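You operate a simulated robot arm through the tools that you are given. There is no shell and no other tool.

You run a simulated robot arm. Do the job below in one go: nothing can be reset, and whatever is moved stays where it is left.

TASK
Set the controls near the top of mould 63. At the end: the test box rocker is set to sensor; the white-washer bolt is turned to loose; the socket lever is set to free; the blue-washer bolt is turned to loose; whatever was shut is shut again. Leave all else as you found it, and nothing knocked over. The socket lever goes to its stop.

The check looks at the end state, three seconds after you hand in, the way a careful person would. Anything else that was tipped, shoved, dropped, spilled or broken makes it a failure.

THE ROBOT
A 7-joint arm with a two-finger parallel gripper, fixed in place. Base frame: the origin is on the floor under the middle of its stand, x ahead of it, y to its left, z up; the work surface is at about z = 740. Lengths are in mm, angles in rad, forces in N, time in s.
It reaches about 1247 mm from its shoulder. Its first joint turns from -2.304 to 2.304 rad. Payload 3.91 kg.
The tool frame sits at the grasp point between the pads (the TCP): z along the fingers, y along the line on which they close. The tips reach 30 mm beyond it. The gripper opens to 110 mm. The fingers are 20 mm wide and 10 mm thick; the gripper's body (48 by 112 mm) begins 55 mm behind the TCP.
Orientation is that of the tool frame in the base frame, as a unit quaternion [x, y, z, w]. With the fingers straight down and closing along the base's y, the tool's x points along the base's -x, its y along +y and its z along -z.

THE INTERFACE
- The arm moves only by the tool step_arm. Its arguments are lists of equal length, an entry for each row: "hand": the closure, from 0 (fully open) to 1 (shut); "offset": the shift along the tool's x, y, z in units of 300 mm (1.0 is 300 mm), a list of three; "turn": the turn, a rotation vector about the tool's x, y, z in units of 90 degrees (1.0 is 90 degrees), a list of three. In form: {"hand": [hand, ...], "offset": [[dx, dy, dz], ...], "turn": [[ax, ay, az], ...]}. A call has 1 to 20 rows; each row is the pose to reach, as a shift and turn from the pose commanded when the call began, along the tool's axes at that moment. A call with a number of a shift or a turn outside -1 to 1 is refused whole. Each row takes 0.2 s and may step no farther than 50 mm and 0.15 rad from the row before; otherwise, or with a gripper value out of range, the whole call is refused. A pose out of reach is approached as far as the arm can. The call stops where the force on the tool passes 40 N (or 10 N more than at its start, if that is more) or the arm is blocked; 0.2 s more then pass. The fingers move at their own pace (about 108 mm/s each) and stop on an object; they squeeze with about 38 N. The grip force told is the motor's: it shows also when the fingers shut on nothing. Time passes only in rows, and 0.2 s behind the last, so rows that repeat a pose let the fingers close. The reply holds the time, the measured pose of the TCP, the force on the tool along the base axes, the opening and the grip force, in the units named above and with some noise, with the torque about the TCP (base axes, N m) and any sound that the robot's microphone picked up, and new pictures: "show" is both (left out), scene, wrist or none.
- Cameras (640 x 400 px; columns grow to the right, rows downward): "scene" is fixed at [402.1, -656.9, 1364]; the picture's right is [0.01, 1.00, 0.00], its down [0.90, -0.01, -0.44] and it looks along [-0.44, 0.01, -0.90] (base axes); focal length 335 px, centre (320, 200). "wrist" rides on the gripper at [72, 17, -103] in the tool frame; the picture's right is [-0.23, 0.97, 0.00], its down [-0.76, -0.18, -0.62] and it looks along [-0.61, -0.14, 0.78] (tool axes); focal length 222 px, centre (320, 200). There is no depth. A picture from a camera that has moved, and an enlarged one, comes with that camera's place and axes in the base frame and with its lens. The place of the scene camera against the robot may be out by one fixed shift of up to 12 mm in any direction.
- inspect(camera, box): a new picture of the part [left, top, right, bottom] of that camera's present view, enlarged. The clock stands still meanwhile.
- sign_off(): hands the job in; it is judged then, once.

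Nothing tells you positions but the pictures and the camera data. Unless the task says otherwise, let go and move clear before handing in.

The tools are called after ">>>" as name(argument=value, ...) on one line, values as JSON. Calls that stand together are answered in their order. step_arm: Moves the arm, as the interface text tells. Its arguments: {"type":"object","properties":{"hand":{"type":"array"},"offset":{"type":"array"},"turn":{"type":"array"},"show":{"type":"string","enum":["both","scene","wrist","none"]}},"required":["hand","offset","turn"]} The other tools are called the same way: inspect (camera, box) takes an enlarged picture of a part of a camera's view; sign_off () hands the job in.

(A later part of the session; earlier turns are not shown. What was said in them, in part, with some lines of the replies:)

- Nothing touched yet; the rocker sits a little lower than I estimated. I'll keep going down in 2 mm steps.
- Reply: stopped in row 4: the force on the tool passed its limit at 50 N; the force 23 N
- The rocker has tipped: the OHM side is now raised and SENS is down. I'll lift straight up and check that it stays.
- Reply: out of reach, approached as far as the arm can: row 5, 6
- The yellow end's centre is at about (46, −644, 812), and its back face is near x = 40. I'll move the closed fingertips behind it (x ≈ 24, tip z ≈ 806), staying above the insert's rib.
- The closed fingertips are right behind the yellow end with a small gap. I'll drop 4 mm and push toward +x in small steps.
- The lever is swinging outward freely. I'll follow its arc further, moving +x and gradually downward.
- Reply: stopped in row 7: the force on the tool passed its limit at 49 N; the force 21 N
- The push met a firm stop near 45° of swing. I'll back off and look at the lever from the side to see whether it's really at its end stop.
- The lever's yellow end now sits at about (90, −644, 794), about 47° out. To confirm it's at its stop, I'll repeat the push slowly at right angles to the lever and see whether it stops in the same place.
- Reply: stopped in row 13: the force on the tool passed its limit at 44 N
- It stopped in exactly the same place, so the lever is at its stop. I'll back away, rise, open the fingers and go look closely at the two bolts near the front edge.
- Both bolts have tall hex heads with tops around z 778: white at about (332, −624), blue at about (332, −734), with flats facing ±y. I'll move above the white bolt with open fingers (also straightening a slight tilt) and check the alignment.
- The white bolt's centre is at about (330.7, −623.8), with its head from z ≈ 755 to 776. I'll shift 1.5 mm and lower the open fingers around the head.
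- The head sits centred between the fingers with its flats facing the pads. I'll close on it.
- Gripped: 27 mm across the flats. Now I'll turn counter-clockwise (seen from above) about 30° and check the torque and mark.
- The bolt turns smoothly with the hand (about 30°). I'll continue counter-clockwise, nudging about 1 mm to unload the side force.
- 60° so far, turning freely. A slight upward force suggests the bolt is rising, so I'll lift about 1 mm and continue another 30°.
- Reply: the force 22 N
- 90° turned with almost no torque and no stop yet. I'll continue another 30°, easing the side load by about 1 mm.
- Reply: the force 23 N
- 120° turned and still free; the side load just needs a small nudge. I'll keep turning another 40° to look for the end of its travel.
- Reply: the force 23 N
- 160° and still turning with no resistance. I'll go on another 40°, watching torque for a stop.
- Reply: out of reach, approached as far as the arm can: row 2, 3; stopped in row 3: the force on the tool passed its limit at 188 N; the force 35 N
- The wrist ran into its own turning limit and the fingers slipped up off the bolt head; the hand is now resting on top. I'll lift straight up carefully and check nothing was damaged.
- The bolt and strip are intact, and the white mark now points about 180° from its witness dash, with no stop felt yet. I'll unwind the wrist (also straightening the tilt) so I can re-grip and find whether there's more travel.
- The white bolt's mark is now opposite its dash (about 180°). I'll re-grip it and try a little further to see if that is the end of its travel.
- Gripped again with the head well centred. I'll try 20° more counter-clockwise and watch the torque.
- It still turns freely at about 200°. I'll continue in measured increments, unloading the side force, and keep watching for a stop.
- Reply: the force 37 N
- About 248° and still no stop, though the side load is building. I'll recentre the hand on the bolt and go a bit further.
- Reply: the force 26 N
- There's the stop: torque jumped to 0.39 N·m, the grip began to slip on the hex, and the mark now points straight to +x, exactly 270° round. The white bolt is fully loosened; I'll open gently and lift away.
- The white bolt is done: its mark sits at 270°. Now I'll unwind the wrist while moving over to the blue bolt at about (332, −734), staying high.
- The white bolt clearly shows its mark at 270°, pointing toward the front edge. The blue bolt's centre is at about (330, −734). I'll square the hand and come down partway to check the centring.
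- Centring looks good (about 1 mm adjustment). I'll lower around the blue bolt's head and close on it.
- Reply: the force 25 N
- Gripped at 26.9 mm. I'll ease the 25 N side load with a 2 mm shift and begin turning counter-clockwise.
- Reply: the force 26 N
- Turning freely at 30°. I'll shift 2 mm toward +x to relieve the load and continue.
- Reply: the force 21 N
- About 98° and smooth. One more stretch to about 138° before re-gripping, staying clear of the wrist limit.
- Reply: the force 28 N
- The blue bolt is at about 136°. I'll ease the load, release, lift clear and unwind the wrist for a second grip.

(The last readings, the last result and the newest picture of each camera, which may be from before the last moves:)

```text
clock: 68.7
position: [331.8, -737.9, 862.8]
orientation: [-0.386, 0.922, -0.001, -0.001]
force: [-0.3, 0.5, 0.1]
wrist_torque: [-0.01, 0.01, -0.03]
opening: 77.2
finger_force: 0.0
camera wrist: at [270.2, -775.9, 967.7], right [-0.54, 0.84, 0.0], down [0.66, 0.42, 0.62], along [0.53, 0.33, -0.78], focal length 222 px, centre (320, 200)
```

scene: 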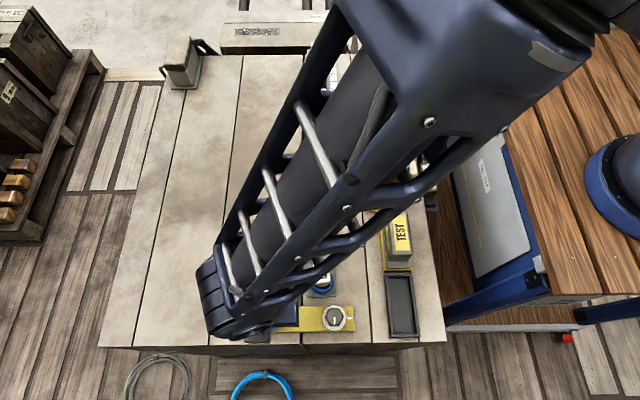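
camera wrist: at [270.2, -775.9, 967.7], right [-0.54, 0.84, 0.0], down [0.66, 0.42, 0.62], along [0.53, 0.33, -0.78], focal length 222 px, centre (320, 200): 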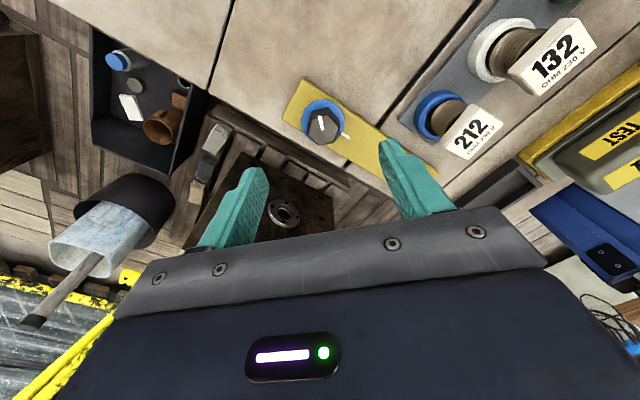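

>>> step_arm(hand=[0.3, 0.3, 0.3, 0.3, 0.3, 0.3, 0.3, 0.3, 0.3, 0.3, 0.3], offset=[[0, 0, 0], [0, 0, 0], [0, 0, 0], [0, 0, 0], [0, 0, 0], [0, 0, 0], [0, 0, 0], [0, 0, 0], [0, 0, 0], [0, 0, 0], [0, 0, 0]], turn=[[0, 0, 0.09], [0, 0, 0.181], [0, 0, 0.272], [0, 0, 0.363], [0, 0, 0.454], [0, 0, 0.545], [0, 0, 0.636], [0, 0, 0.727], [0, 0, 0.818], [0, 0, 0.909], [0, 0, 1.0]], show="both")

>>> inspect(camera="wrist", box=[230, 60, 410, 190])

```text
clock: 71.1
position: [332.8, -738.2, 863.5]
orientation: [0.377, 0.926, -0.001, 0.0]
force: [-0.9, -0.2, -0.2]
wrist_torque: [-0.01, 0.0, -0.05]
opening: 77.0
finger_force: 0.2
camera wrist: at [292.7, -674.0, 967.4], right [0.84, 0.54, 0.0], down [0.42, -0.66, 0.62], along [0.33, -0.53, -0.78], focal length 222 px, centre (320, 200)
```

scene: 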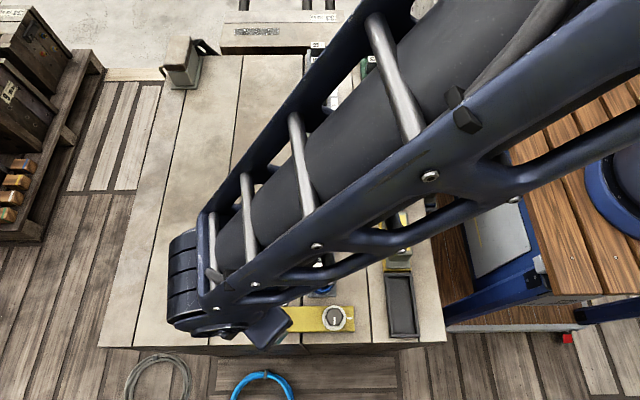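
wrist: 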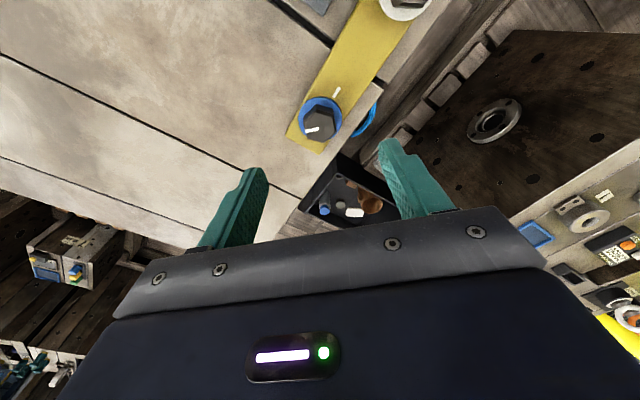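

```text
3.08 times, centred on (320, 125) of wrist
camera zoom: at [292.7, -674.0, 967.4], right [0.84, 0.54, 0.0], down [0.42, -0.66, 0.62], along [0.33, -0.53, -0.78], focal length 684 px, centre (320, 431)
```

zoom: 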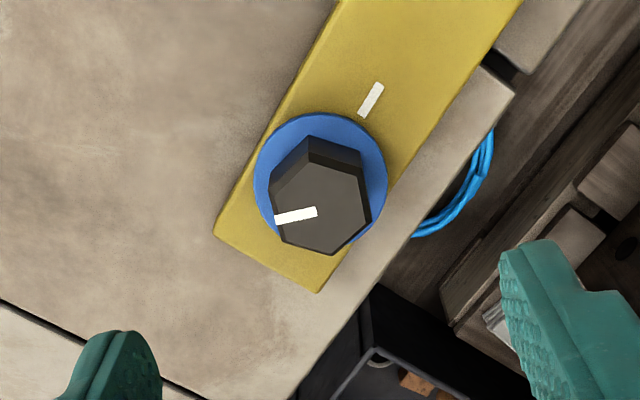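

The hex flats line up with the fingers again, and the head is about 3 mm toward tool +x. I'll shift, lower and re-grip.

>>> step_arm(hand=[0.3, 0.3, 0.3, 0.3, 0.3, 0.6, 0.8, 1, 1, 1], offset=[[0.01, 0, 0.05], [0.01, 0, 0.1], [0.01, 0, 0.16], [0.01, 0, 0.21], [0.01, 0, 0.24], [0.01, 0, 0.24], [0.01, 0, 0.24], [0.01, 0, 0.24], [0.01, 0, 0.24], [0.01, 0, 0.24]], turn=[[0, 0, 0], [0, 0, 0], [0, 0, 0], [0, 0, 0], [0, 0, 0], [0, 0, 0], [0, 0, 0], [0, 0, 0], [0, 0, 0], [0, 0, 0]], show="wrist")

>>> inspect(camera="wrist", box=[260, 100, 390, 230])

```text
clock: 73.3
position: [330.5, -734.7, 791.6]
orientation: [0.377, 0.926, 0.0, 0.0]
force: [5.3, 6.8, -0.9]
wrist_torque: [0.52, -0.39, 0.02]
opening: 26.8
finger_force: 44.6
camera wrist: at [290.4, -671.1, 895.4], right [0.84, 0.54, 0.0], down [0.42, -0.66, 0.62], along [0.34, -0.53, -0.78], focal length 222 px, centre (320, 200)
```

wrist: 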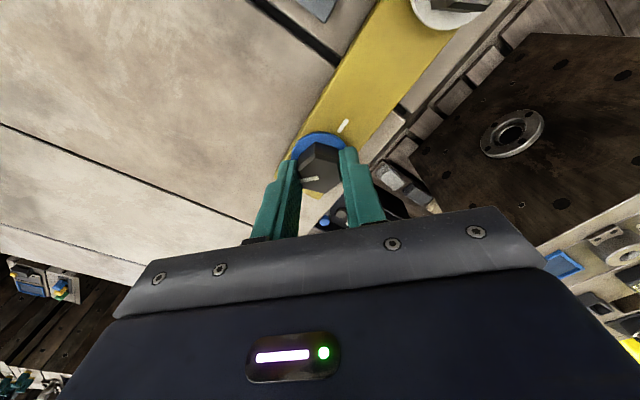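

```text
3.08 times, centred on (325, 165) of wrist
camera zoom: at [290.4, -671.1, 895.4], right [0.84, 0.54, 0.0], down [0.42, -0.66, 0.62], along [0.34, -0.53, -0.78], focal length 684 px, centre (305, 308)
```

zoom: 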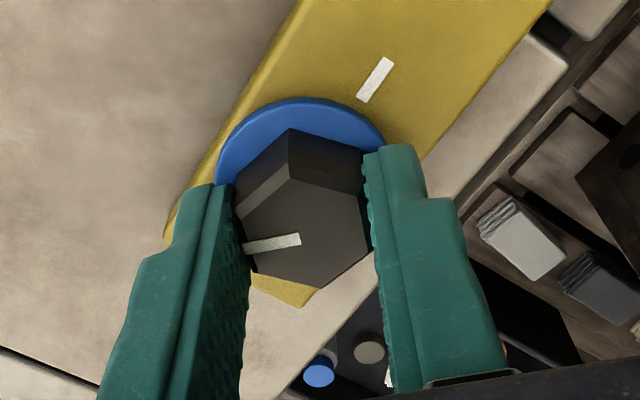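

Good centred grip with little side load. Continuing counter-clockwise, 45° this time.

>>> step_arm(hand=[1, 1, 1, 1, 1, 1, 1, 1], offset=[[0, 0.002, 0], [0, 0.002, 0], [0, 0.002, 0], [0, 0.002, 0], [0, 0.002, 0], [0, 0.002, 0], [0, 0.002, 0], [0, 0.002, 0]], turn=[[0, 0, -0.06], [0, 0, -0.12], [0, 0, -0.18], [0, 0, -0.25], [0, 0, -0.31], [0, 0, -0.37], [0, 0, -0.44], [0, 0, -0.5]], show="wrist")

```text
clock: 75.1
position: [329.6, -734.5, 791.6]
orientation: [-0.007, 1.0, 0.0, 0.0]
force: [4.7, 1.9, -8.2]
wrist_torque: [0.41, -0.37, 0.02]
opening: 27.1
finger_force: 45.3
camera wrist: at [257.7, -718.4, 896.7], right [0.21, 0.98, 0.0], down [0.76, -0.17, 0.62], along [0.61, -0.13, -0.78], focal length 222 px, centre (320, 200)
```

wrist: 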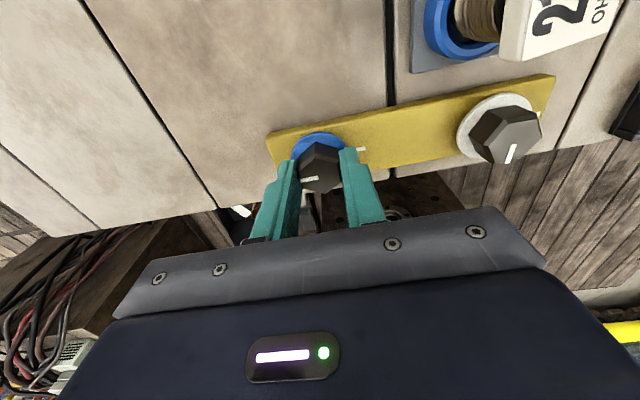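

About 181° now, with light loads. Another 45°.

>>> step_arm(hand=[1, 1, 1, 1, 1, 1, 1, 1], offset=[[0, 0, 0.001], [0, 0, 0.001], [0, 0, 0.001], [0, 0, 0.001], [0, 0, 0.001], [0, 0, 0.001], [0, 0, 0.001], [0, 0, 0.001]], turn=[[0, 0, -0.06], [0, 0, -0.12], [0, 0, -0.18], [0, 0, -0.25], [0, 0, -0.31], [0, 0, -0.37], [0, 0, -0.44], [0, 0, -0.5]], show="wrist")

```text
clock: 76.9
position: [329.8, -735.1, 792.5]
orientation: [-0.388, 0.921, -0.002, -0.001]
force: [-6.1, -11.2, 22.0]
wrist_torque: [-0.21, 0.53, -0.02]
opening: 27.1
finger_force: 44.8
camera wrist: at [267.9, -774.5, 896.6], right [-0.54, 0.84, 0.0], down [0.66, 0.42, 0.62], along [0.53, 0.33, -0.78], focal length 222 px, centre (320, 200)
```

wrist: 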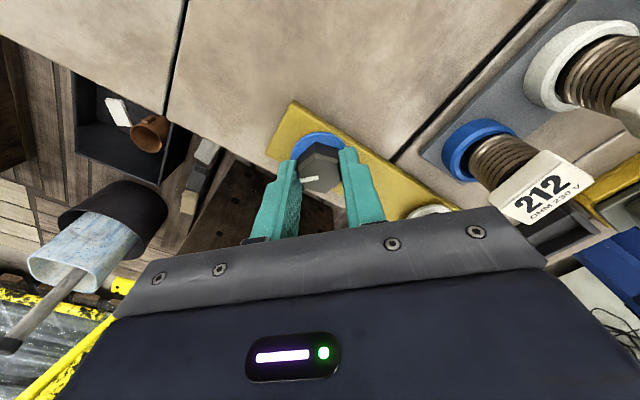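

About 226°. I'll lift 1.5 mm to relieve the vertical load and turn the final stretch to the stop.

>>> step_arm(hand=[1, 1, 1, 1, 1, 1, 1, 1, 1, 1], offset=[[0.002, -0.0005, -0.003], [0.0036, -0.001, -0.005], [0.0036, -0.001, -0.005], [0.0036, -0.001, -0.005], [0.0036, -0.001, -0.005], [0.0036, -0.001, -0.005], [0.0036, -0.001, -0.005], [0.0036, -0.001, -0.005], [0.0036, -0.001, -0.005], [0.0036, -0.001, -0.005]], turn=[[0, 0, 0], [0, 0, -0.06], [0, 0, -0.12], [0, 0, -0.18], [0, 0, -0.25], [0, 0, -0.31], [0, 0, -0.37], [0, 0, -0.43], [0, 0, -0.48], [0, 0, -0.52]], show="wrist")

>>> inspect(camera="wrist", box=[260, 100, 390, 230])

```text
clock: 79.1
position: [329.7, -734.6, 792.7]
orientation: [0.722, -0.692, 0.001, 0.001]
force: [18.3, -16.1, 21.1]
wrist_torque: [-0.39, -0.08, -0.23]
opening: 27.1
finger_force: 44.6
camera wrist: at [317.4, -807.2, 897.1], right [-0.98, 0.18, 0.0], down [0.14, 0.77, 0.62], along [0.11, 0.61, -0.78], focal length 222 px, centre (320, 200)
```

wrist: 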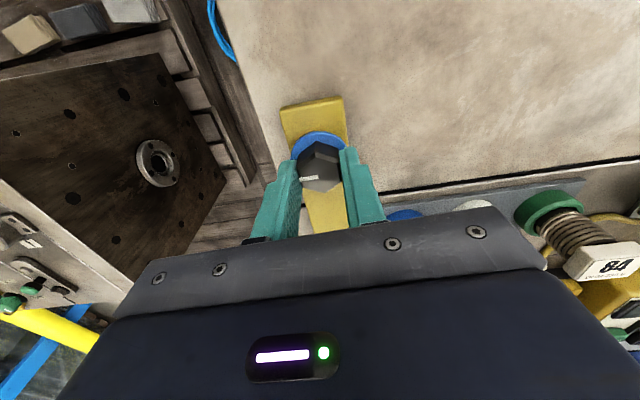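

```text
3.08 times, centred on (325, 165) of wrist
camera zoom: at [317.4, -807.2, 897.1], right [-0.98, 0.18, 0.0], down [0.14, 0.77, 0.62], along [0.11, 0.61, -0.78], focal length 684 px, centre (305, 308)
```

zoom: 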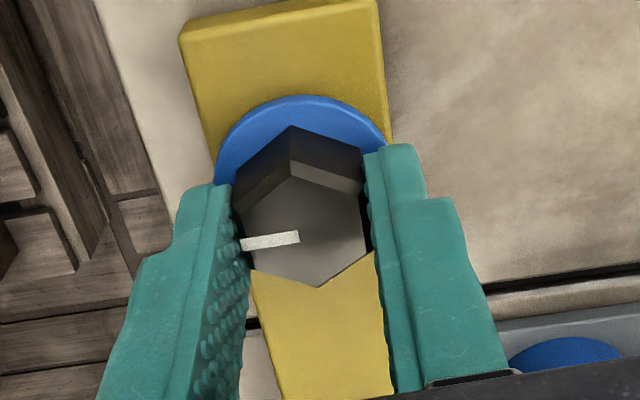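

Torque has risen to 0.23 N·m at about 270°, so the blue bolt is reaching its stop. I'll nudge it a few degrees more to be sure, then relax.

>>> step_arm(hand=[1, 1, 1, 1], offset=[[0.0022, -0.0024, -0.002], [0.004, -0.004, -0.004], [0.004, -0.004, -0.004], [0.004, -0.004, -0.004]], turn=[[0, 0, 0], [0, 0, -0.02], [0, 0, -0.04], [0, 0, -0.05]], show="wrist")

>>> inspect(camera="wrist", box=[260, 100, 390, 230])

```text
clock: 80.1
position: [330.5, -734.4, 792.6]
orientation: [0.749, -0.662, -0.002, 0.0]
force: [2.6, 7.9, 0.0]
wrist_torque: [0.76, -0.01, -0.27]
opening: 27.2
finger_force: 44.5
camera wrist: at [323.3, -808.8, 897.3], right [-0.99, 0.11, 0.0], down [0.08, 0.78, 0.62], along [0.07, 0.62, -0.78], focal length 222 px, centre (320, 200)
```

wrist: 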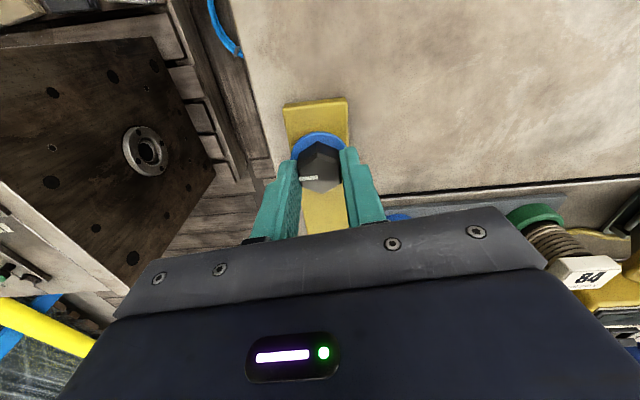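

```text
3.08 times, centred on (325, 165) of wrist
camera zoom: at [323.3, -808.8, 897.3], right [-0.99, 0.11, 0.0], down [0.08, 0.78, 0.62], along [0.07, 0.62, -0.78], focal length 684 px, centre (305, 308)
```

zoom: 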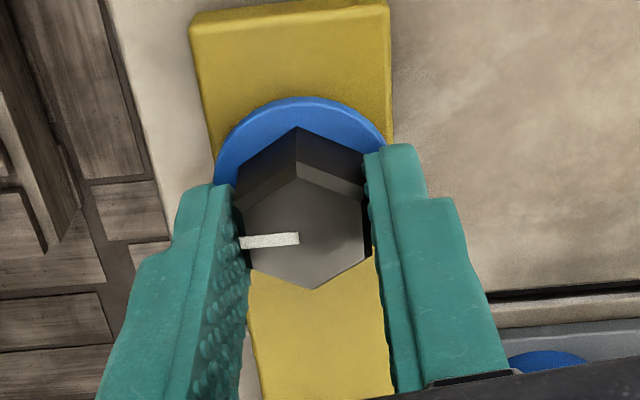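

The hex now slips within the grip while staying put, so it's at its stop. I'll relax, open and lift straight up.

>>> step_arm(hand=[1, 0.7, 0.6, 0.5, 0.3, 0.3, 0.3, 0.3, 0.3, 0.3, 0.3], offset=[[0, 0, 0], [0, 0, 0], [0, 0, 0], [0, 0, 0], [0, 0, 0], [0, 0, -0.05], [0, 0, -0.1], [0, 0, -0.2], [0, 0, -0.32], [0, 0, -0.45], [0, 0, -0.55]], turn=[[0, 0, 0.03], [0, 0, 0.03], [0, 0, 0.03], [0, 0, 0.03], [0, 0, 0.03], [0, 0, 0.03], [0, 0, 0.03], [0, 0, 0.03], [0, 0, 0.03], [0, 0, 0.03], [0, 0, 0.03]], show="both")

>>> inspect(camera="wrist", box=[230, 20, 410, 180])

```text
clock: 82.5
position: [329.7, -736.2, 958.4]
orientation: [0.733, -0.68, -0.001, -0.001]
force: [-0.5, -0.1, -0.6]
wrist_torque: [0.01, -0.04, 0.0]
opening: 76.7
finger_force: 0.1
camera wrist: at [318.7, -809.2, 1062.8], right [-0.99, 0.15, 0.0], down [0.12, 0.77, 0.62], along [0.1, 0.62, -0.78], focal length 222 px, centre (320, 200)
```

scene: 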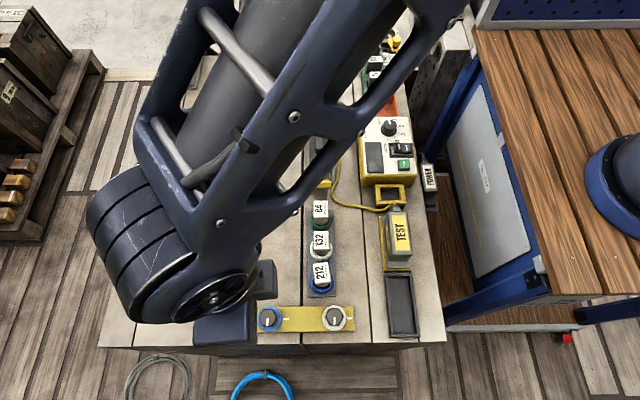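
wrist: 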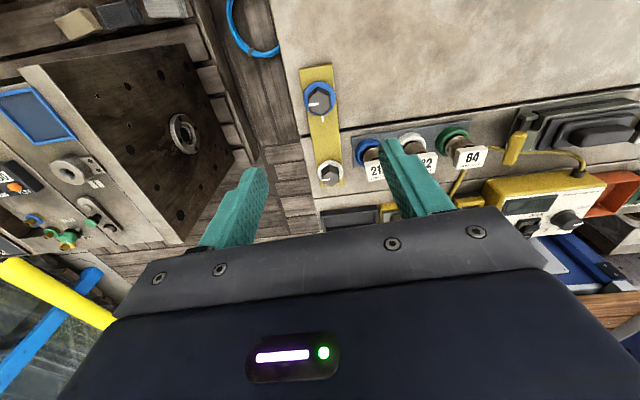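

```text
2.50 times, centred on (320, 100) of wrist
camera zoom: at [318.7, -809.2, 1062.8], right [-0.99, 0.15, 0.0], down [0.12, 0.77, 0.62], along [0.1, 0.62, -0.78], focal length 555 px, centre (320, 450)
```

zoom: 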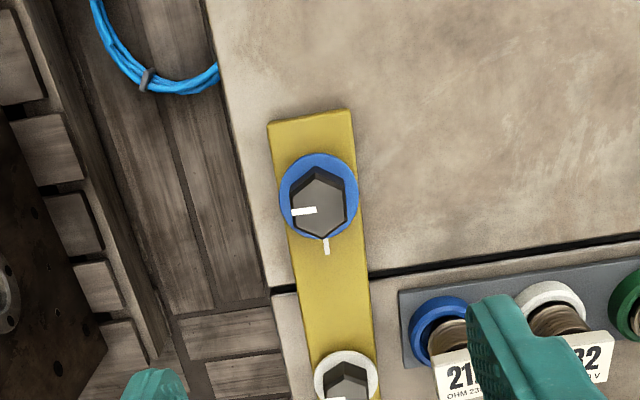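

Both bolts now show their marks at 270°. I'll raise the arm, unwind it, and move back toward the start pose to inspect everything with a clear view.

>>> step_arm(hand=[0.3, 0.3, 0.3, 0.3, 0.3, 0.3, 0.2, 0.1, 0, 0, 0, 0], offset=[[0, 0, -0.1], [-0.03, 0.02, -0.2], [-0.1, 0.06, -0.28], [-0.17, 0.1, -0.36], [-0.24, 0.15, -0.373], [-0.31, 0.19, -0.373], [-0.38, 0.23, -0.373], [-0.44, 0.27, -0.373], [-0.5, 0.31, -0.373], [-0.56, 0.35, -0.373], [-0.617, 0.388, -0.373], [-0.617, 0.388, -0.373]], turn=[[0, 0, 0.08], [0, 0, 0.16], [0, 0, 0.24], [0, 0, 0.32], [0, 0, 0.41], [0, 0, 0.5], [0, 0, 0.59], [0, 0, 0.68], [0, 0, 0.77], [0, 0, 0.86], [0, 0, 0.95], [0, 0, 1.0]], show="both")

>>> inspect(camera="scene", box=[230, 180, 450, 350])

```text
clock: 85.1
position: [201.7, -560.0, 1070.8]
orientation: [-0.037, 0.999, -0.001, 0.0]
force: [-0.1, -0.9, 0.7]
wrist_torque: [0.01, -0.02, -0.02]
opening: 109.8
finger_force: 0.1
camera wrist: at [127.7, -548.4, 1175.4], right [0.15, 0.99, 0.0], down [0.77, -0.12, 0.62], along [0.62, -0.1, -0.78], focal length 222 px, centre (320, 200)
```

scene: 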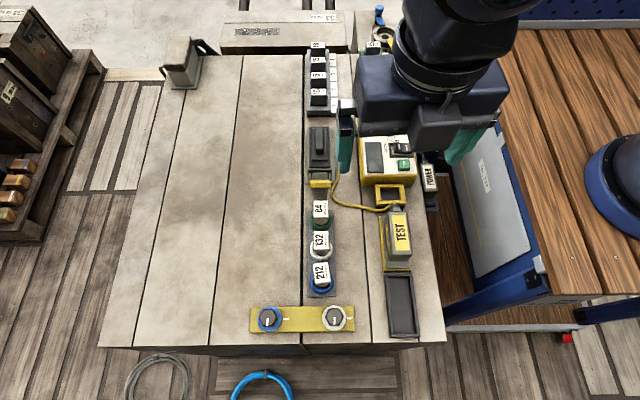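
wrist: 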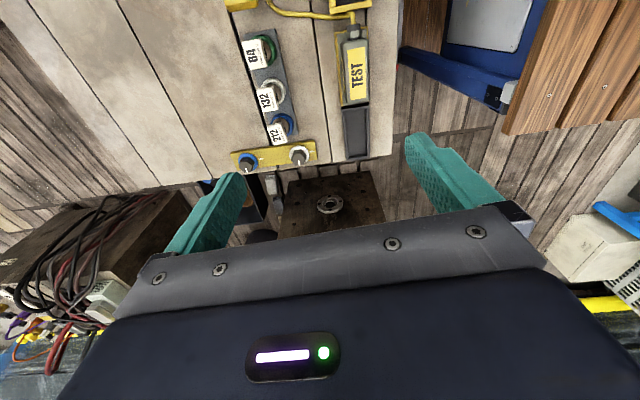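

```text
2.35 times, centred on (340, 265) of scene
camera zoom: at [402.1, -656.9, 1364.0], right [0.01, 1.0, 0.0], down [0.9, -0.01, -0.44], along [-0.44, 0.01, -0.9], focal length 788 px, centre (273, 47)
```

zoom: 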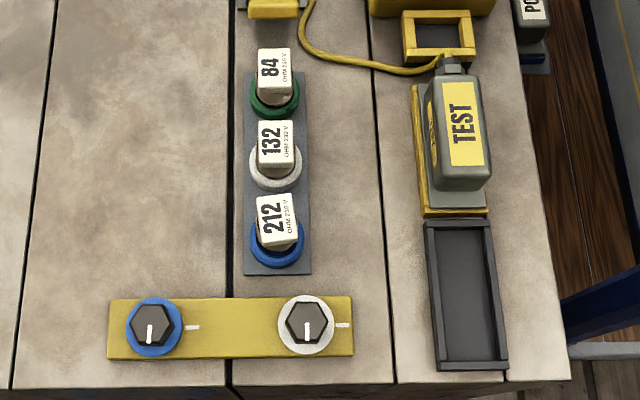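

The overall state looks right, but the "212" plug's label looks slightly turned compared with the first picture. I'll zoom in and compare carefully.

>>> inspect(camera="scene", box=[300, 195, 350, 300])

>>> inspect(camera="scene", box=[300, 250, 345, 300])

>>> inspect(camera="wrist", box=[230, 20, 320, 170])

```text
3.81 times, centred on (325, 248) of scene
camera zoom: at [402.1, -656.9, 1364.0], right [0.01, 1.0, 0.0], down [0.9, -0.01, -0.44], along [-0.44, 0.01, -0.9], focal length 1276 px, centre (301, 19)
```

zoom: 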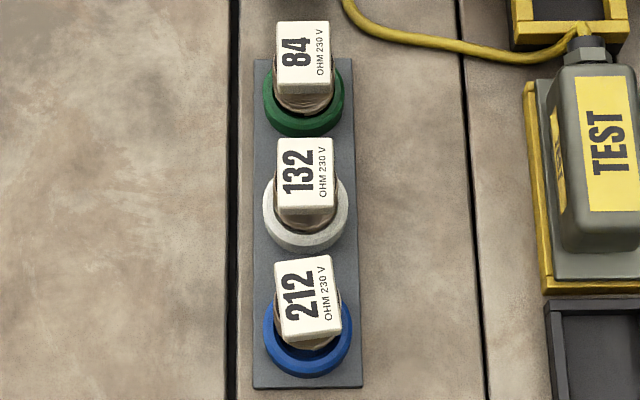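

```text
8.00 times, centred on (322, 275) of scene
camera zoom: at [402.1, -656.9, 1364.0], right [0.01, 1.0, 0.0], down [0.9, -0.01, -0.44], along [-0.44, 0.01, -0.9], focal length 2679 px, centre (300, -400)
```

zoom: 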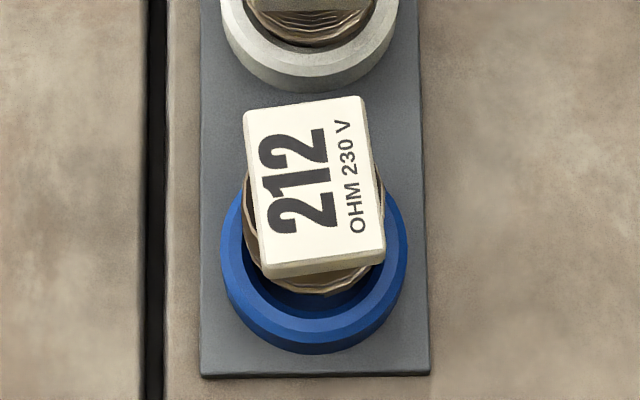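

```text
2.67 times, centred on (275, 95) of wrist
camera zoom: at [127.7, -548.4, 1175.4], right [0.15, 0.99, 0.0], down [0.77, -0.12, 0.62], along [0.62, -0.1, -0.78], focal length 592 px, centre (440, 480)
```

zoom: 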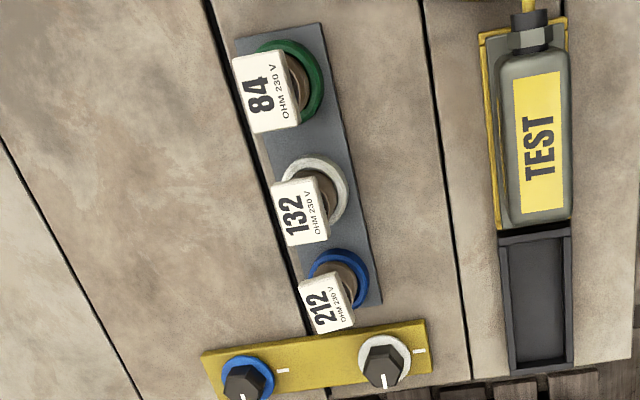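

The "212" plug's cap does look turned a few degrees; my finger most likely brushed its corner when I opened beside it on the white bolt. I want to set it straight again, so first I'll go above it with the hand square to look closely.

>>> step_arm(hand=[0.2, 0.3, 0.45, 0.45, 0.45, 0.45, 0.45, 0.45], offset=[[-0.06, -0.1, 0], [-0.12, -0.2, 0], [-0.186, -0.298, 0], [-0.186, -0.298, 0.15], [-0.186, -0.298, 0.3], [-0.186, -0.298, 0.45], [-0.186, -0.298, 0.58], [-0.186, -0.298, 0.62]], turn=[[0, 0, 0.016], [0, 0, 0.032], [0, 0, 0.047], [0, 0, 0.047], [0, 0, 0.047], [0, 0, 0.047], [0, 0, 0.047], [0, 0, 0.047]], show="both")

>>> inspect(camera="wrist", box=[230, 40, 410, 190])

```text
clock: 86.9
position: [263.4, -644.1, 886.5]
orientation: [-0.001, 1.0, -0.001, 0.0]
force: [0.3, -0.2, 0.4]
wrist_torque: [0.0, 0.03, 0.01]
opening: 60.6
finger_force: 0.0
camera wrist: at [191.7, -626.9, 990.9], right [0.23, 0.97, 0.0], down [0.76, -0.18, 0.62], along [0.61, -0.14, -0.78], focal length 222 px, centre (320, 200)
```

scene: 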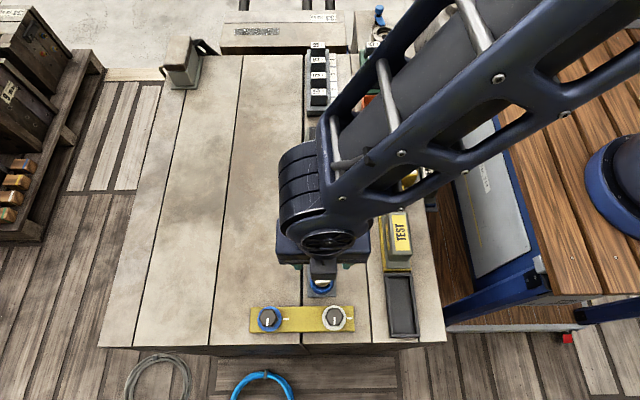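
wrist: 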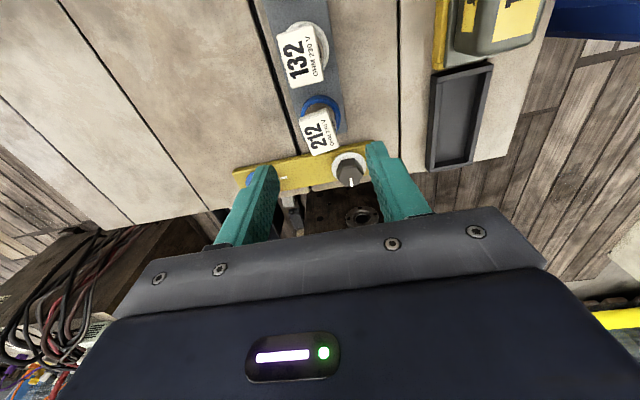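

```text
2.67 times, centred on (320, 115) of wrist
camera zoom: at [191.7, -626.9, 990.9], right [0.23, 0.97, 0.0], down [0.76, -0.18, 0.62], along [0.61, -0.14, -0.78], focal length 592 px, centre (320, 427)
```

zoom: 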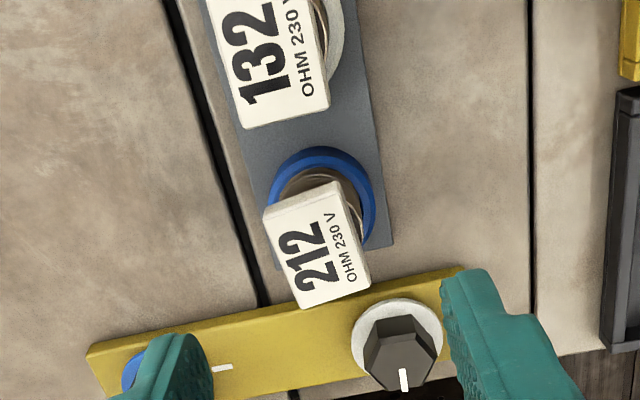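

The hand is centred over the "212" cap, which is turned about 5° counter-clockwise compared with its neighbour. Gently squeezing its sides with the hand square should straighten it. I'll lower beside the cap first without touching it.

>>> step_arm(hand=[0.45, 0.45, 0.45, 0.45, 0.5, 0.55, 0.6, 0.65, 0.7], offset=[[0, 0, 0.07], [0, 0, 0.14], [0, 0, 0.18], [0, 0, 0.205], [0, 0, 0.205], [0, 0, 0.205], [0, 0, 0.205], [0, 0, 0.205], [0, 0, 0.205]], turn=[[0, 0, 0], [0, 0, 0], [0, 0, 0], [0, 0, 0], [0, 0, 0], [0, 0, 0], [0, 0, 0], [0, 0, 0], [0, 0, 0]], show="both")

>>> inspect(camera="wrist", box=[240, 80, 400, 230])

```text
clock: 88.9
position: [261.1, -646.3, 823.4]
orientation: [0.0, 1.0, -0.001, 0.0]
force: [1.1, -0.3, -0.7]
wrist_torque: [0.02, 0.01, 0.0]
opening: 33.0
finger_force: 0.0
camera wrist: at [190.2, -628.8, 927.8], right [0.23, 0.97, 0.0], down [0.76, -0.18, 0.62], along [0.61, -0.14, -0.78], focal length 222 px, centre (320, 200)
```

scene: 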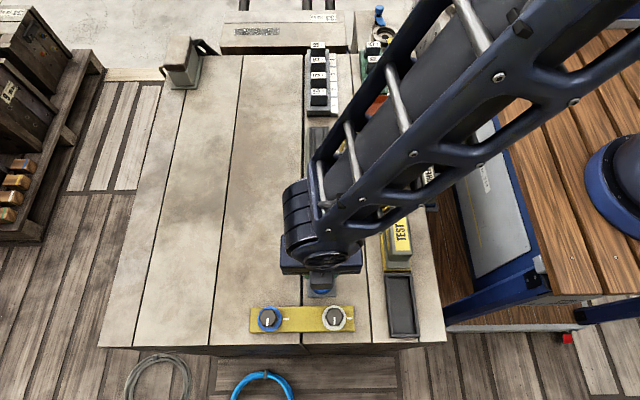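
wrist: 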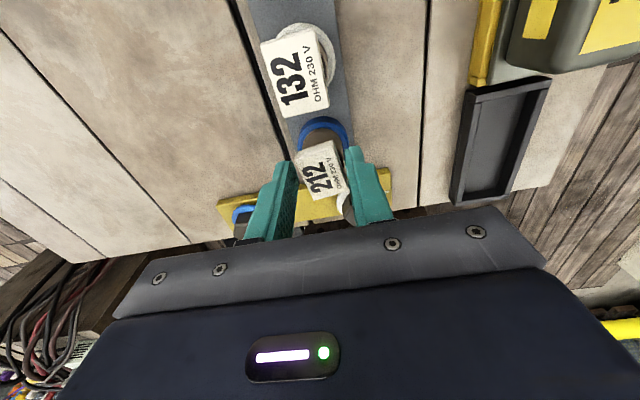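

```text
2.67 times, centred on (320, 155) of wrist
camera zoom: at [190.2, -628.8, 927.8], right [0.23, 0.97, 0.0], down [0.76, -0.18, 0.62], along [0.61, -0.14, -0.78], focal length 592 px, centre (320, 320)
```

zoom: 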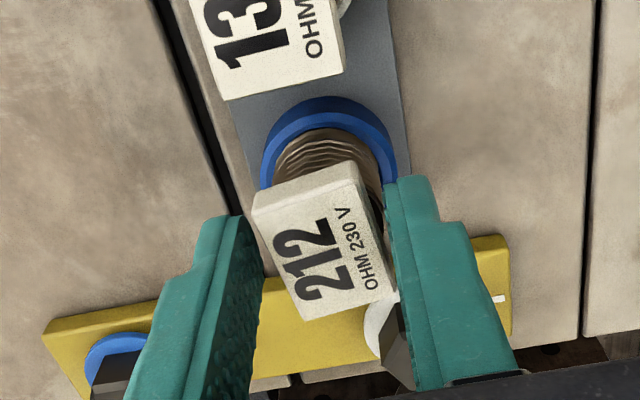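

The cap sits between the fingers, about 1 mm off-centre toward +y. I'll shift by that and close very slowly so it squares up.

>>> step_arm(hand=[0.7, 0.72, 0.735, 0.745, 0.75, 0.755, 0.76], offset=[[0, 0.0035, 0], [0, 0.0035, 0], [0, 0.0035, 0], [0, 0.0035, 0], [0, 0.0035, 0], [0, 0.0035, 0], [0, 0.0035, 0]], turn=[[0, 0, 0], [0, 0, 0], [0, 0, 0], [0, 0, 0], [0, 0, 0], [0, 0, 0], [0, 0, 0]], show="wrist")

>>> inspect(camera="wrist", box=[240, 80, 400, 230])

```text
clock: 90.5
position: [261.4, -646.1, 824.3]
orientation: [-0.001, 1.0, 0.0, 0.0]
force: [1.5, -0.3, 0.0]
wrist_torque: [0.0, -0.04, 0.02]
opening: 27.9
finger_force: 38.1
camera wrist: at [190.3, -627.9, 927.3], right [0.23, 0.97, 0.0], down [0.76, -0.18, 0.62], along [0.61, -0.14, -0.78], focal length 222 px, centre (320, 200)
```

wrist: 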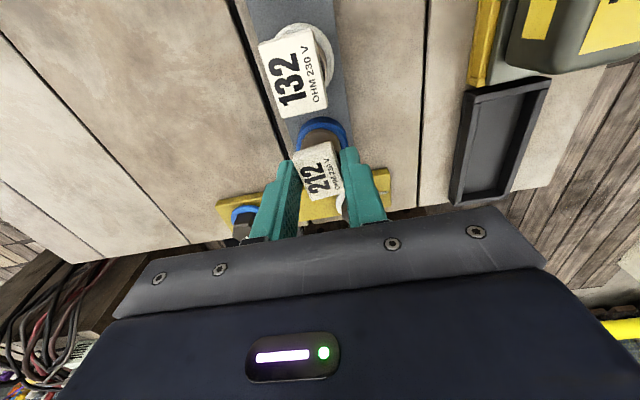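

```text
2.67 times, centred on (320, 155) of wrist
camera zoom: at [190.3, -627.9, 927.3], right [0.23, 0.97, 0.0], down [0.76, -0.18, 0.62], along [0.61, -0.14, -0.78], focal length 592 px, centre (320, 320)
```

zoom: 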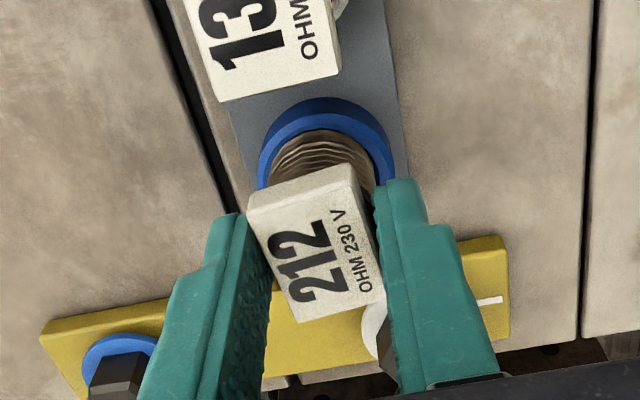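

The cap is held but did not square up by squeezing alone (pad friction locks it). I'll turn the hand about 5° clockwise while holding it lightly, then check it against its neighbour.

>>> step_arm(hand=[0.77, 0.77, 0.77, 0.77, 0.77, 0.77], offset=[[0, 0, 0], [0, 0, 0], [0, 0, 0], [0, 0, 0], [0, 0, 0], [0, 0, 0]], turn=[[0, 0, 0.01], [0, 0, 0.022], [0, 0, 0.034], [0, 0, 0.044], [0, 0, 0.053], [0, 0, 0.053]], show="wrist")

>>> inspect(camera="wrist", box=[240, 80, 400, 230])

```text
clock: 91.9
position: [263.3, -644.7, 823.5]
orientation: [0.041, 0.999, -0.002, 0.0]
force: [-1.9, 0.3, 11.6]
wrist_torque: [0.13, 0.26, 0.08]
opening: 27.9
finger_force: 37.7
camera wrist: at [192.7, -621.2, 927.2], right [0.31, 0.95, 0.0], down [0.74, -0.24, 0.62], along [0.59, -0.19, -0.78], focal length 222 px, centre (320, 200)
```

wrist: 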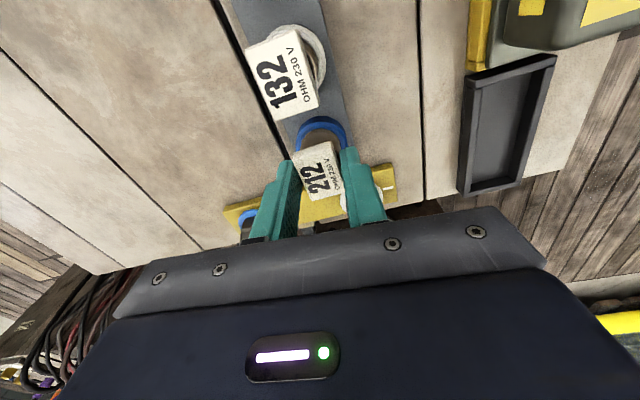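

```text
2.67 times, centred on (320, 155) of wrist
camera zoom: at [192.7, -621.2, 927.2], right [0.31, 0.95, 0.0], down [0.74, -0.24, 0.62], along [0.59, -0.19, -0.78], focal length 592 px, centre (320, 320)
```

zoom: 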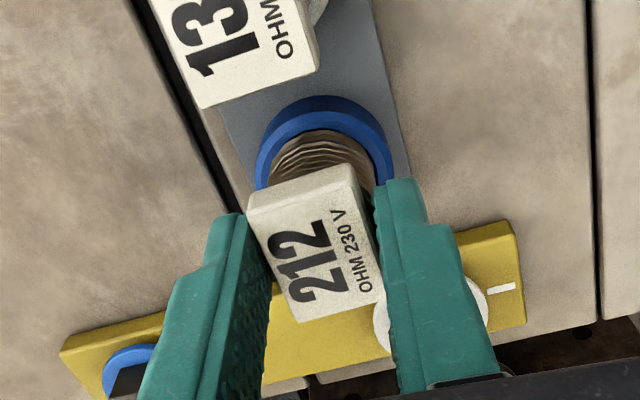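

The cap turned along with the hand. I'll open slowly, lift straight up, and compare it with its neighbours from the fixed camera.

>>> step_arm(hand=[0.74, 0.7, 0.65, 0.55, 0.45, 0.45, 0.45, 0.45, 0.45, 0.45], offset=[[0, 0, 0], [0, 0, 0], [0, 0, 0], [0, 0, 0], [0, 0, 0], [0, 0, -0.05], [0, 0, -0.12], [0, 0, -0.22], [0, 0, -0.34], [0, 0, -0.46]], turn=[[0, 0, 0.053], [0, 0, 0.053], [0, 0, 0.053], [0, 0, 0.053], [0, 0, 0.053], [0, 0, 0.053], [0, 0, 0.053], [0, 0, 0.053], [0, 0, 0.053], [0, 0, 0.053]], show="wrist")

```text
clock: 94.1
position: [262.2, -642.4, 961.4]
orientation: [0.083, 0.997, 0.0, 0.0]
force: [-0.3, -0.2, -0.7]
wrist_torque: [0.03, -0.01, -0.01]
opening: 60.5
finger_force: 0.1
camera wrist: at [193.1, -614.0, 1065.5], right [0.38, 0.92, 0.0], down [0.72, -0.3, 0.62], along [0.57, -0.24, -0.78], focal length 222 px, centre (320, 200)
```

wrist: 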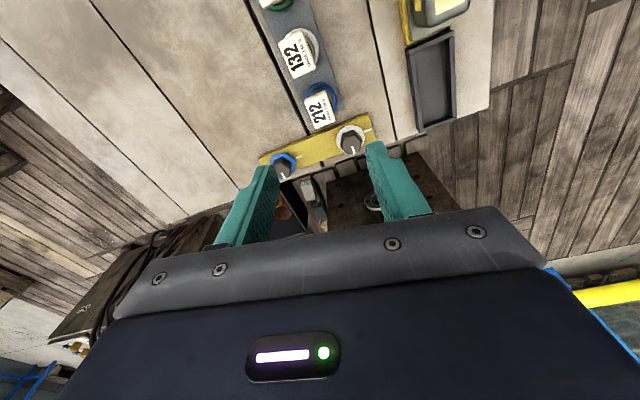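

I accidentally left an extra small turn in that release, so I need to check the cap's angle. I'll move the arm aside and look with the fixed camera.

>>> step_arm(hand=[0.45, 0.45, 0.45, 0.45, 0.45], offset=[[0.05, 0.08, -0.1], [0.12, 0.16, -0.2], [0.2, 0.25, -0.25], [0.27, 0.34, -0.25], [0.3, 0.4, -0.25]], turn=[[0, 0, -0.05], [0, 0, -0.106], [0, 0, -0.106], [0, 0, -0.106], [0, 0, -0.106]], show="scene")

>>> inspect(camera="scene", box=[300, 195, 350, 300])

>>> inspect(camera="scene", box=[300, 250, 345, 300])

>>> inspect(camera="scene", box=[300, 218, 345, 268])

```text
clock: 95.3
position: [194.9, -511.6, 1036.3]
orientation: [0.0, 1.0, -0.001, 0.0]
force: [-0.2, 0.0, 0.4]
wrist_torque: [0.0, 0.03, 0.0]
opening: 60.3
finger_force: 0.0
```

scene: 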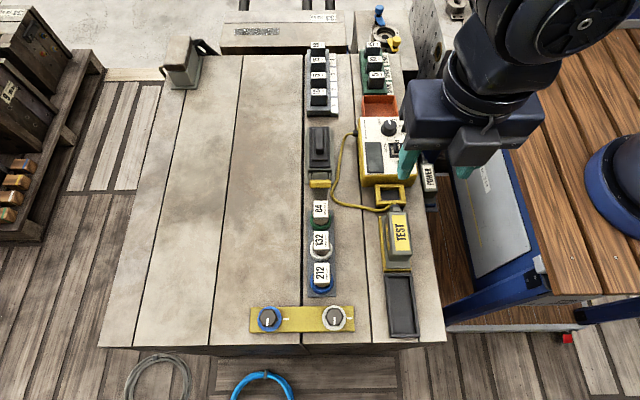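

```text
3.81 times, centred on (325, 248) of scene
camera zoom: at [402.1, -656.9, 1364.0], right [0.01, 1.0, 0.0], down [0.9, -0.01, -0.44], along [-0.44, 0.01, -0.9], focal length 1276 px, centre (301, 19)
```

zoom: 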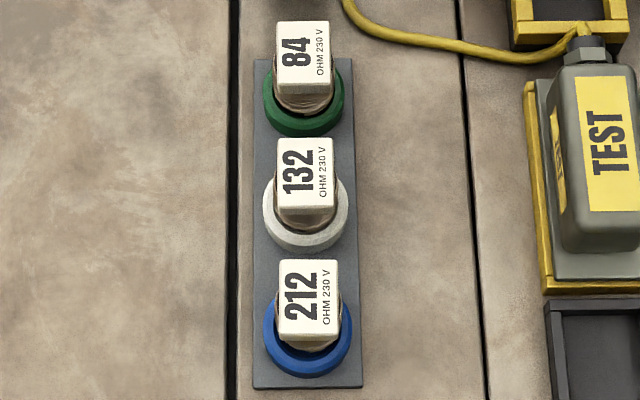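

```text
8.00 times, centred on (322, 275) of scene
camera zoom: at [402.1, -656.9, 1364.0], right [0.01, 1.0, 0.0], down [0.9, -0.01, -0.44], along [-0.44, 0.01, -0.9], focal length 2679 px, centre (300, -400)
```

zoom: 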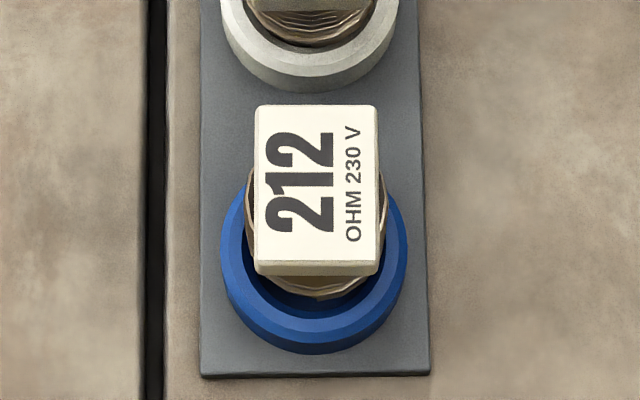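

```text
8.00 times, centred on (322, 243) of scene
camera zoom: at [402.1, -656.9, 1364.0], right [0.01, 1.0, 0.0], down [0.9, -0.01, -0.44], along [-0.44, 0.01, -0.9], focal length 2679 px, centre (300, -144)
```

zoom: 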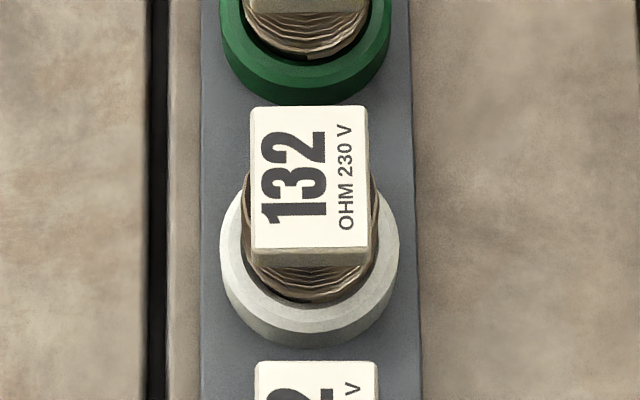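

The "212" cap is straight again and matches "84" and "132". I'll take one more oblique look at the plugs and the lever from the +y side to make sure nothing is tilted or unseated.

>>> step_arm(hand=[0.45, 0.45, 0.45, 0.45], offset=[[0, 0.05, 0.1], [-0.02, 0.1, 0.2], [-0.02, 0.1, 0.3], [-0.02, 0.1, 0.38]], turn=[[0, 0, 0], [0, 0, 0], [0, 0, 0], [0, 0, 0]], show="wrist")

>>> inspect(camera="wrist", box=[110, 60, 290, 210])

>>> inspect(camera="scene", box=[290, 110, 350, 200])

```text
clock: 96.3
position: [199.7, -481.4, 921.7]
orientation: [0.0, 1.0, -0.001, 0.001]
force: [-0.3, 0.7, -0.4]
wrist_torque: [-0.03, -0.02, 0.03]
opening: 60.7
finger_force: 0.0
camera wrist: at [127.7, -463.8, 1026.6], right [0.23, 0.97, 0.0], down [0.76, -0.18, 0.62], along [0.61, -0.14, -0.78], focal length 222 px, centre (320, 200)
```

wrist: 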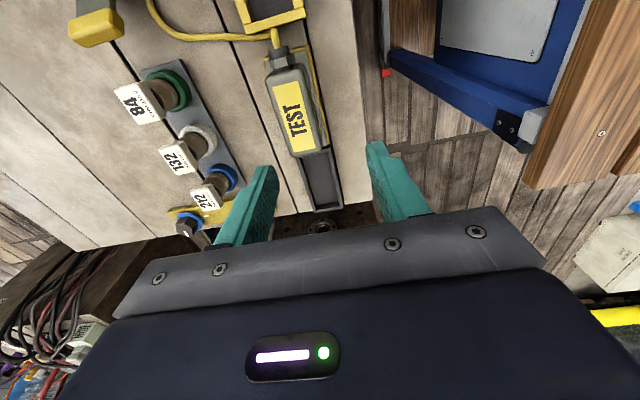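

```text
2.67 times, centred on (200, 135) of wrist
camera zoom: at [127.7, -463.8, 1026.6], right [0.23, 0.97, 0.0], down [0.76, -0.18, 0.62], along [0.61, -0.14, -0.78], focal length 592 px, centre (640, 373)
```

zoom: 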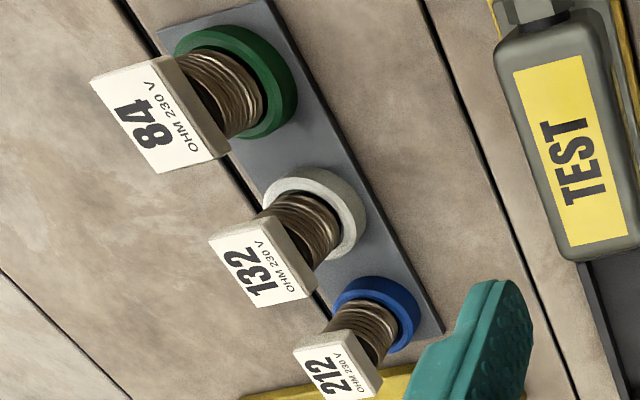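

```text
4.44 times, centred on (320, 155) of scene
camera zoom: at [402.1, -656.9, 1364.0], right [0.01, 1.0, 0.0], down [0.9, -0.01, -0.44], along [-0.44, 0.01, -0.9], focal length 1488 px, centre (320, 400)
```

zoom: 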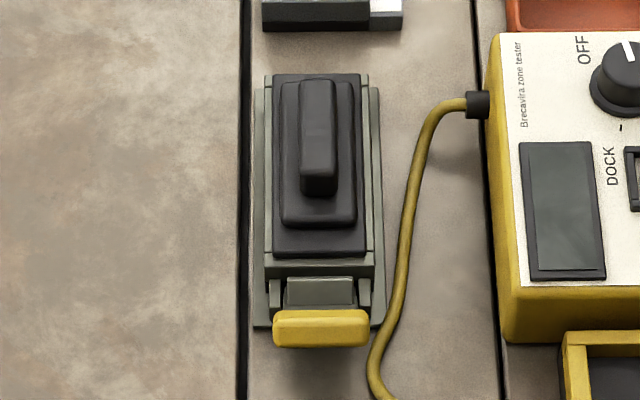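

The plugs all stand straight, and the lever is still at its stop. Now I'll lift clear and do a final check of the test box and the rest.

>>> step_arm(hand=[0.3, 0.2, 0.1, 0, 0, 0], offset=[[0, 0, -0.12], [0, 0, -0.24], [-0.1, 0.05, -0.36], [-0.22, 0.15, -0.45], [-0.34, 0.28, -0.5], [-0.4, 0.4, -0.5]], turn=[[0, 0, 0], [0, 0, 0], [0, 0, 0], [0, 0, 0], [0, 0, 0], [0, 0, 0]], show="scene")

>>> inspect(camera="scene", box=[340, 80, 450, 190])

>>> inspect(camera="scene", box=[230, 230, 450, 350])

>>> inspect(camera="scene", box=[200, 0, 420, 120])

```text
refused: row 4 steps farther than a row can; nothing moved
```

```text
3.64 times, centred on (395, 135) of scene
camera zoom: at [402.1, -656.9, 1364.0], right [0.01, 1.0, 0.0], down [0.9, -0.01, -0.44], along [-0.44, 0.01, -0.9], focal length 1218 px, centre (47, 436)
```

zoom: 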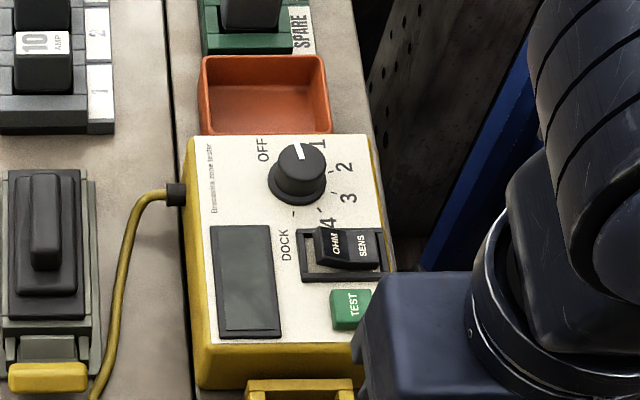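

```text
2.91 times, centred on (340, 290) of scene
camera zoom: at [402.1, -656.9, 1364.0], right [0.01, 1.0, 0.0], down [0.9, -0.01, -0.44], along [-0.44, 0.01, -0.9], focal length 974 px, centre (262, -62)
```

zoom: 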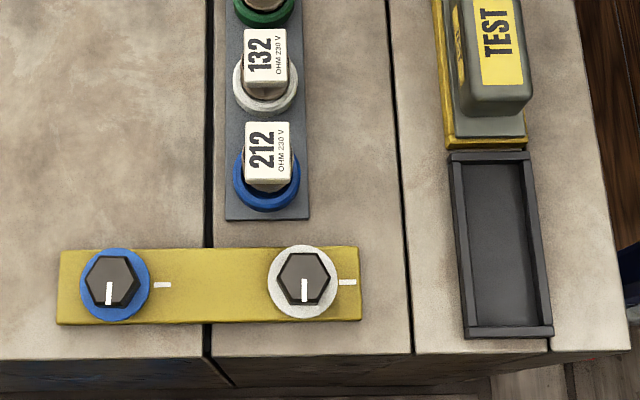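

```text
2.91 times, centred on (310, 60) of scene
camera zoom: at [402.1, -656.9, 1364.0], right [0.01, 1.0, 0.0], down [0.9, -0.01, -0.44], along [-0.44, 0.01, -0.9], focal length 974 px, centre (349, 607)
```

zoom: 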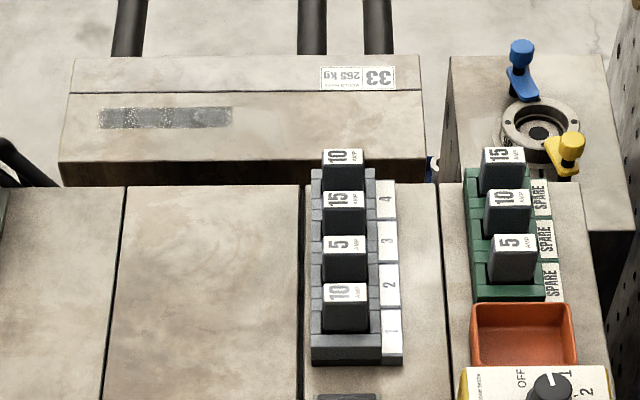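

Everything checks out: rocker on SENS, both bolts at their loose stops, lever out, the rest unchanged. I'll raise the arm well clear with smaller steps before handing in.

>>> step_arm(hand=[0.3, 0.2, 0.1, 0, 0, 0], offset=[[0, 0, -0.1], [0, 0, -0.2], [0, 0, -0.3], [0, 0, -0.4], [0, 0, -0.5], [0, 0, -0.52]], turn=[[0, 0, 0], [0, 0, 0], [0, 0, 0], [0, 0, 0], [0, 0, 0], [0, 0, 0]], show="both")

>>> inspect(camera="scene", box=[290, 110, 450, 210])

```text
clock: 97.7
position: [199.4, -480.4, 1077.0]
orientation: [-0.001, 1.0, -0.001, 0.0]
force: [0.6, -0.2, 0.0]
wrist_torque: [0.01, 0.02, 0.01]
opening: 109.9
finger_force: 0.1
camera wrist: at [128.1, -462.3, 1181.3], right [0.23, 0.97, 0.0], down [0.76, -0.18, 0.62], along [0.61, -0.14, -0.78], focal length 222 px, centre (320, 200)
```

scene: 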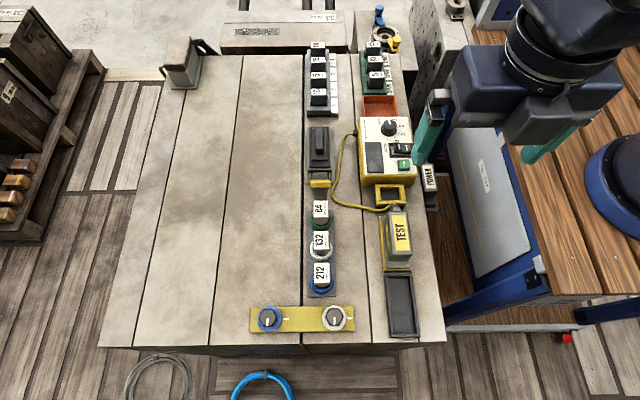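
wrist: 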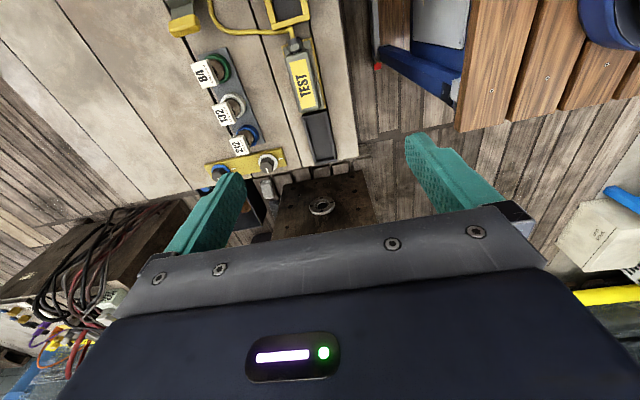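

```text
4.00 times, centred on (370, 160) of scene
camera zoom: at [402.1, -656.9, 1364.0], right [0.01, 1.0, 0.0], down [0.9, -0.01, -0.44], along [-0.44, 0.01, -0.9], focal length 1340 px, centre (120, 360)
```

zoom: 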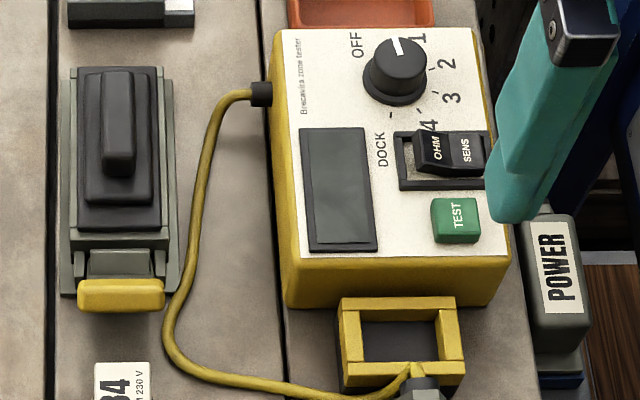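

The rocker is on SENS, the socket lever is at its stop in the free position, and both bolts are turned to their loose stops. Nothing was opened, and the arm is clear with its fingers empty, so I'm handing in.

>>> sign_off()

```text
The job is handed in.
```

I've handed the job in with all four controls set. I don't have the check's result yet.

- **Test box rocker:** it's on SENS, and it stayed there when I checked at the end.
- **Socket lever:** it's swung out to free. I pushed it twice, and it stopped in the same place both times.
- **White-washer and blue-washer bolts:** each is turned counter-clockwise about 270°, to the point where it stops. Nothing on the strip marks tight or loose, so I took counter-clockwise to that stop as loose.
- **Anything shut:** I opened nothing, so there was nothing to close again.

Two things went wrong along the way:

- **Slipped grip on the white bolt:** the wrist reached its turning limit and pulled the fingers up off the head, with a brief 188 N force. The bolt and strip looked undamaged, and I gripped it again to finish.
- **"212" plug:** its cap got turned about 5°, most likely brushed by a finger when I let go of the white bolt. I turned it back, and it now lines up with the "84" and "132" plugs to within about a degree. I took it as straight at the start, though I only had the first pictures to compare with. It may also sit a millimetre or two off; the two camera views disagreed, so I left it.

Everything else I checked in the final pictures, including the test box knob, the fuses and the other plugs, looks as I found it.
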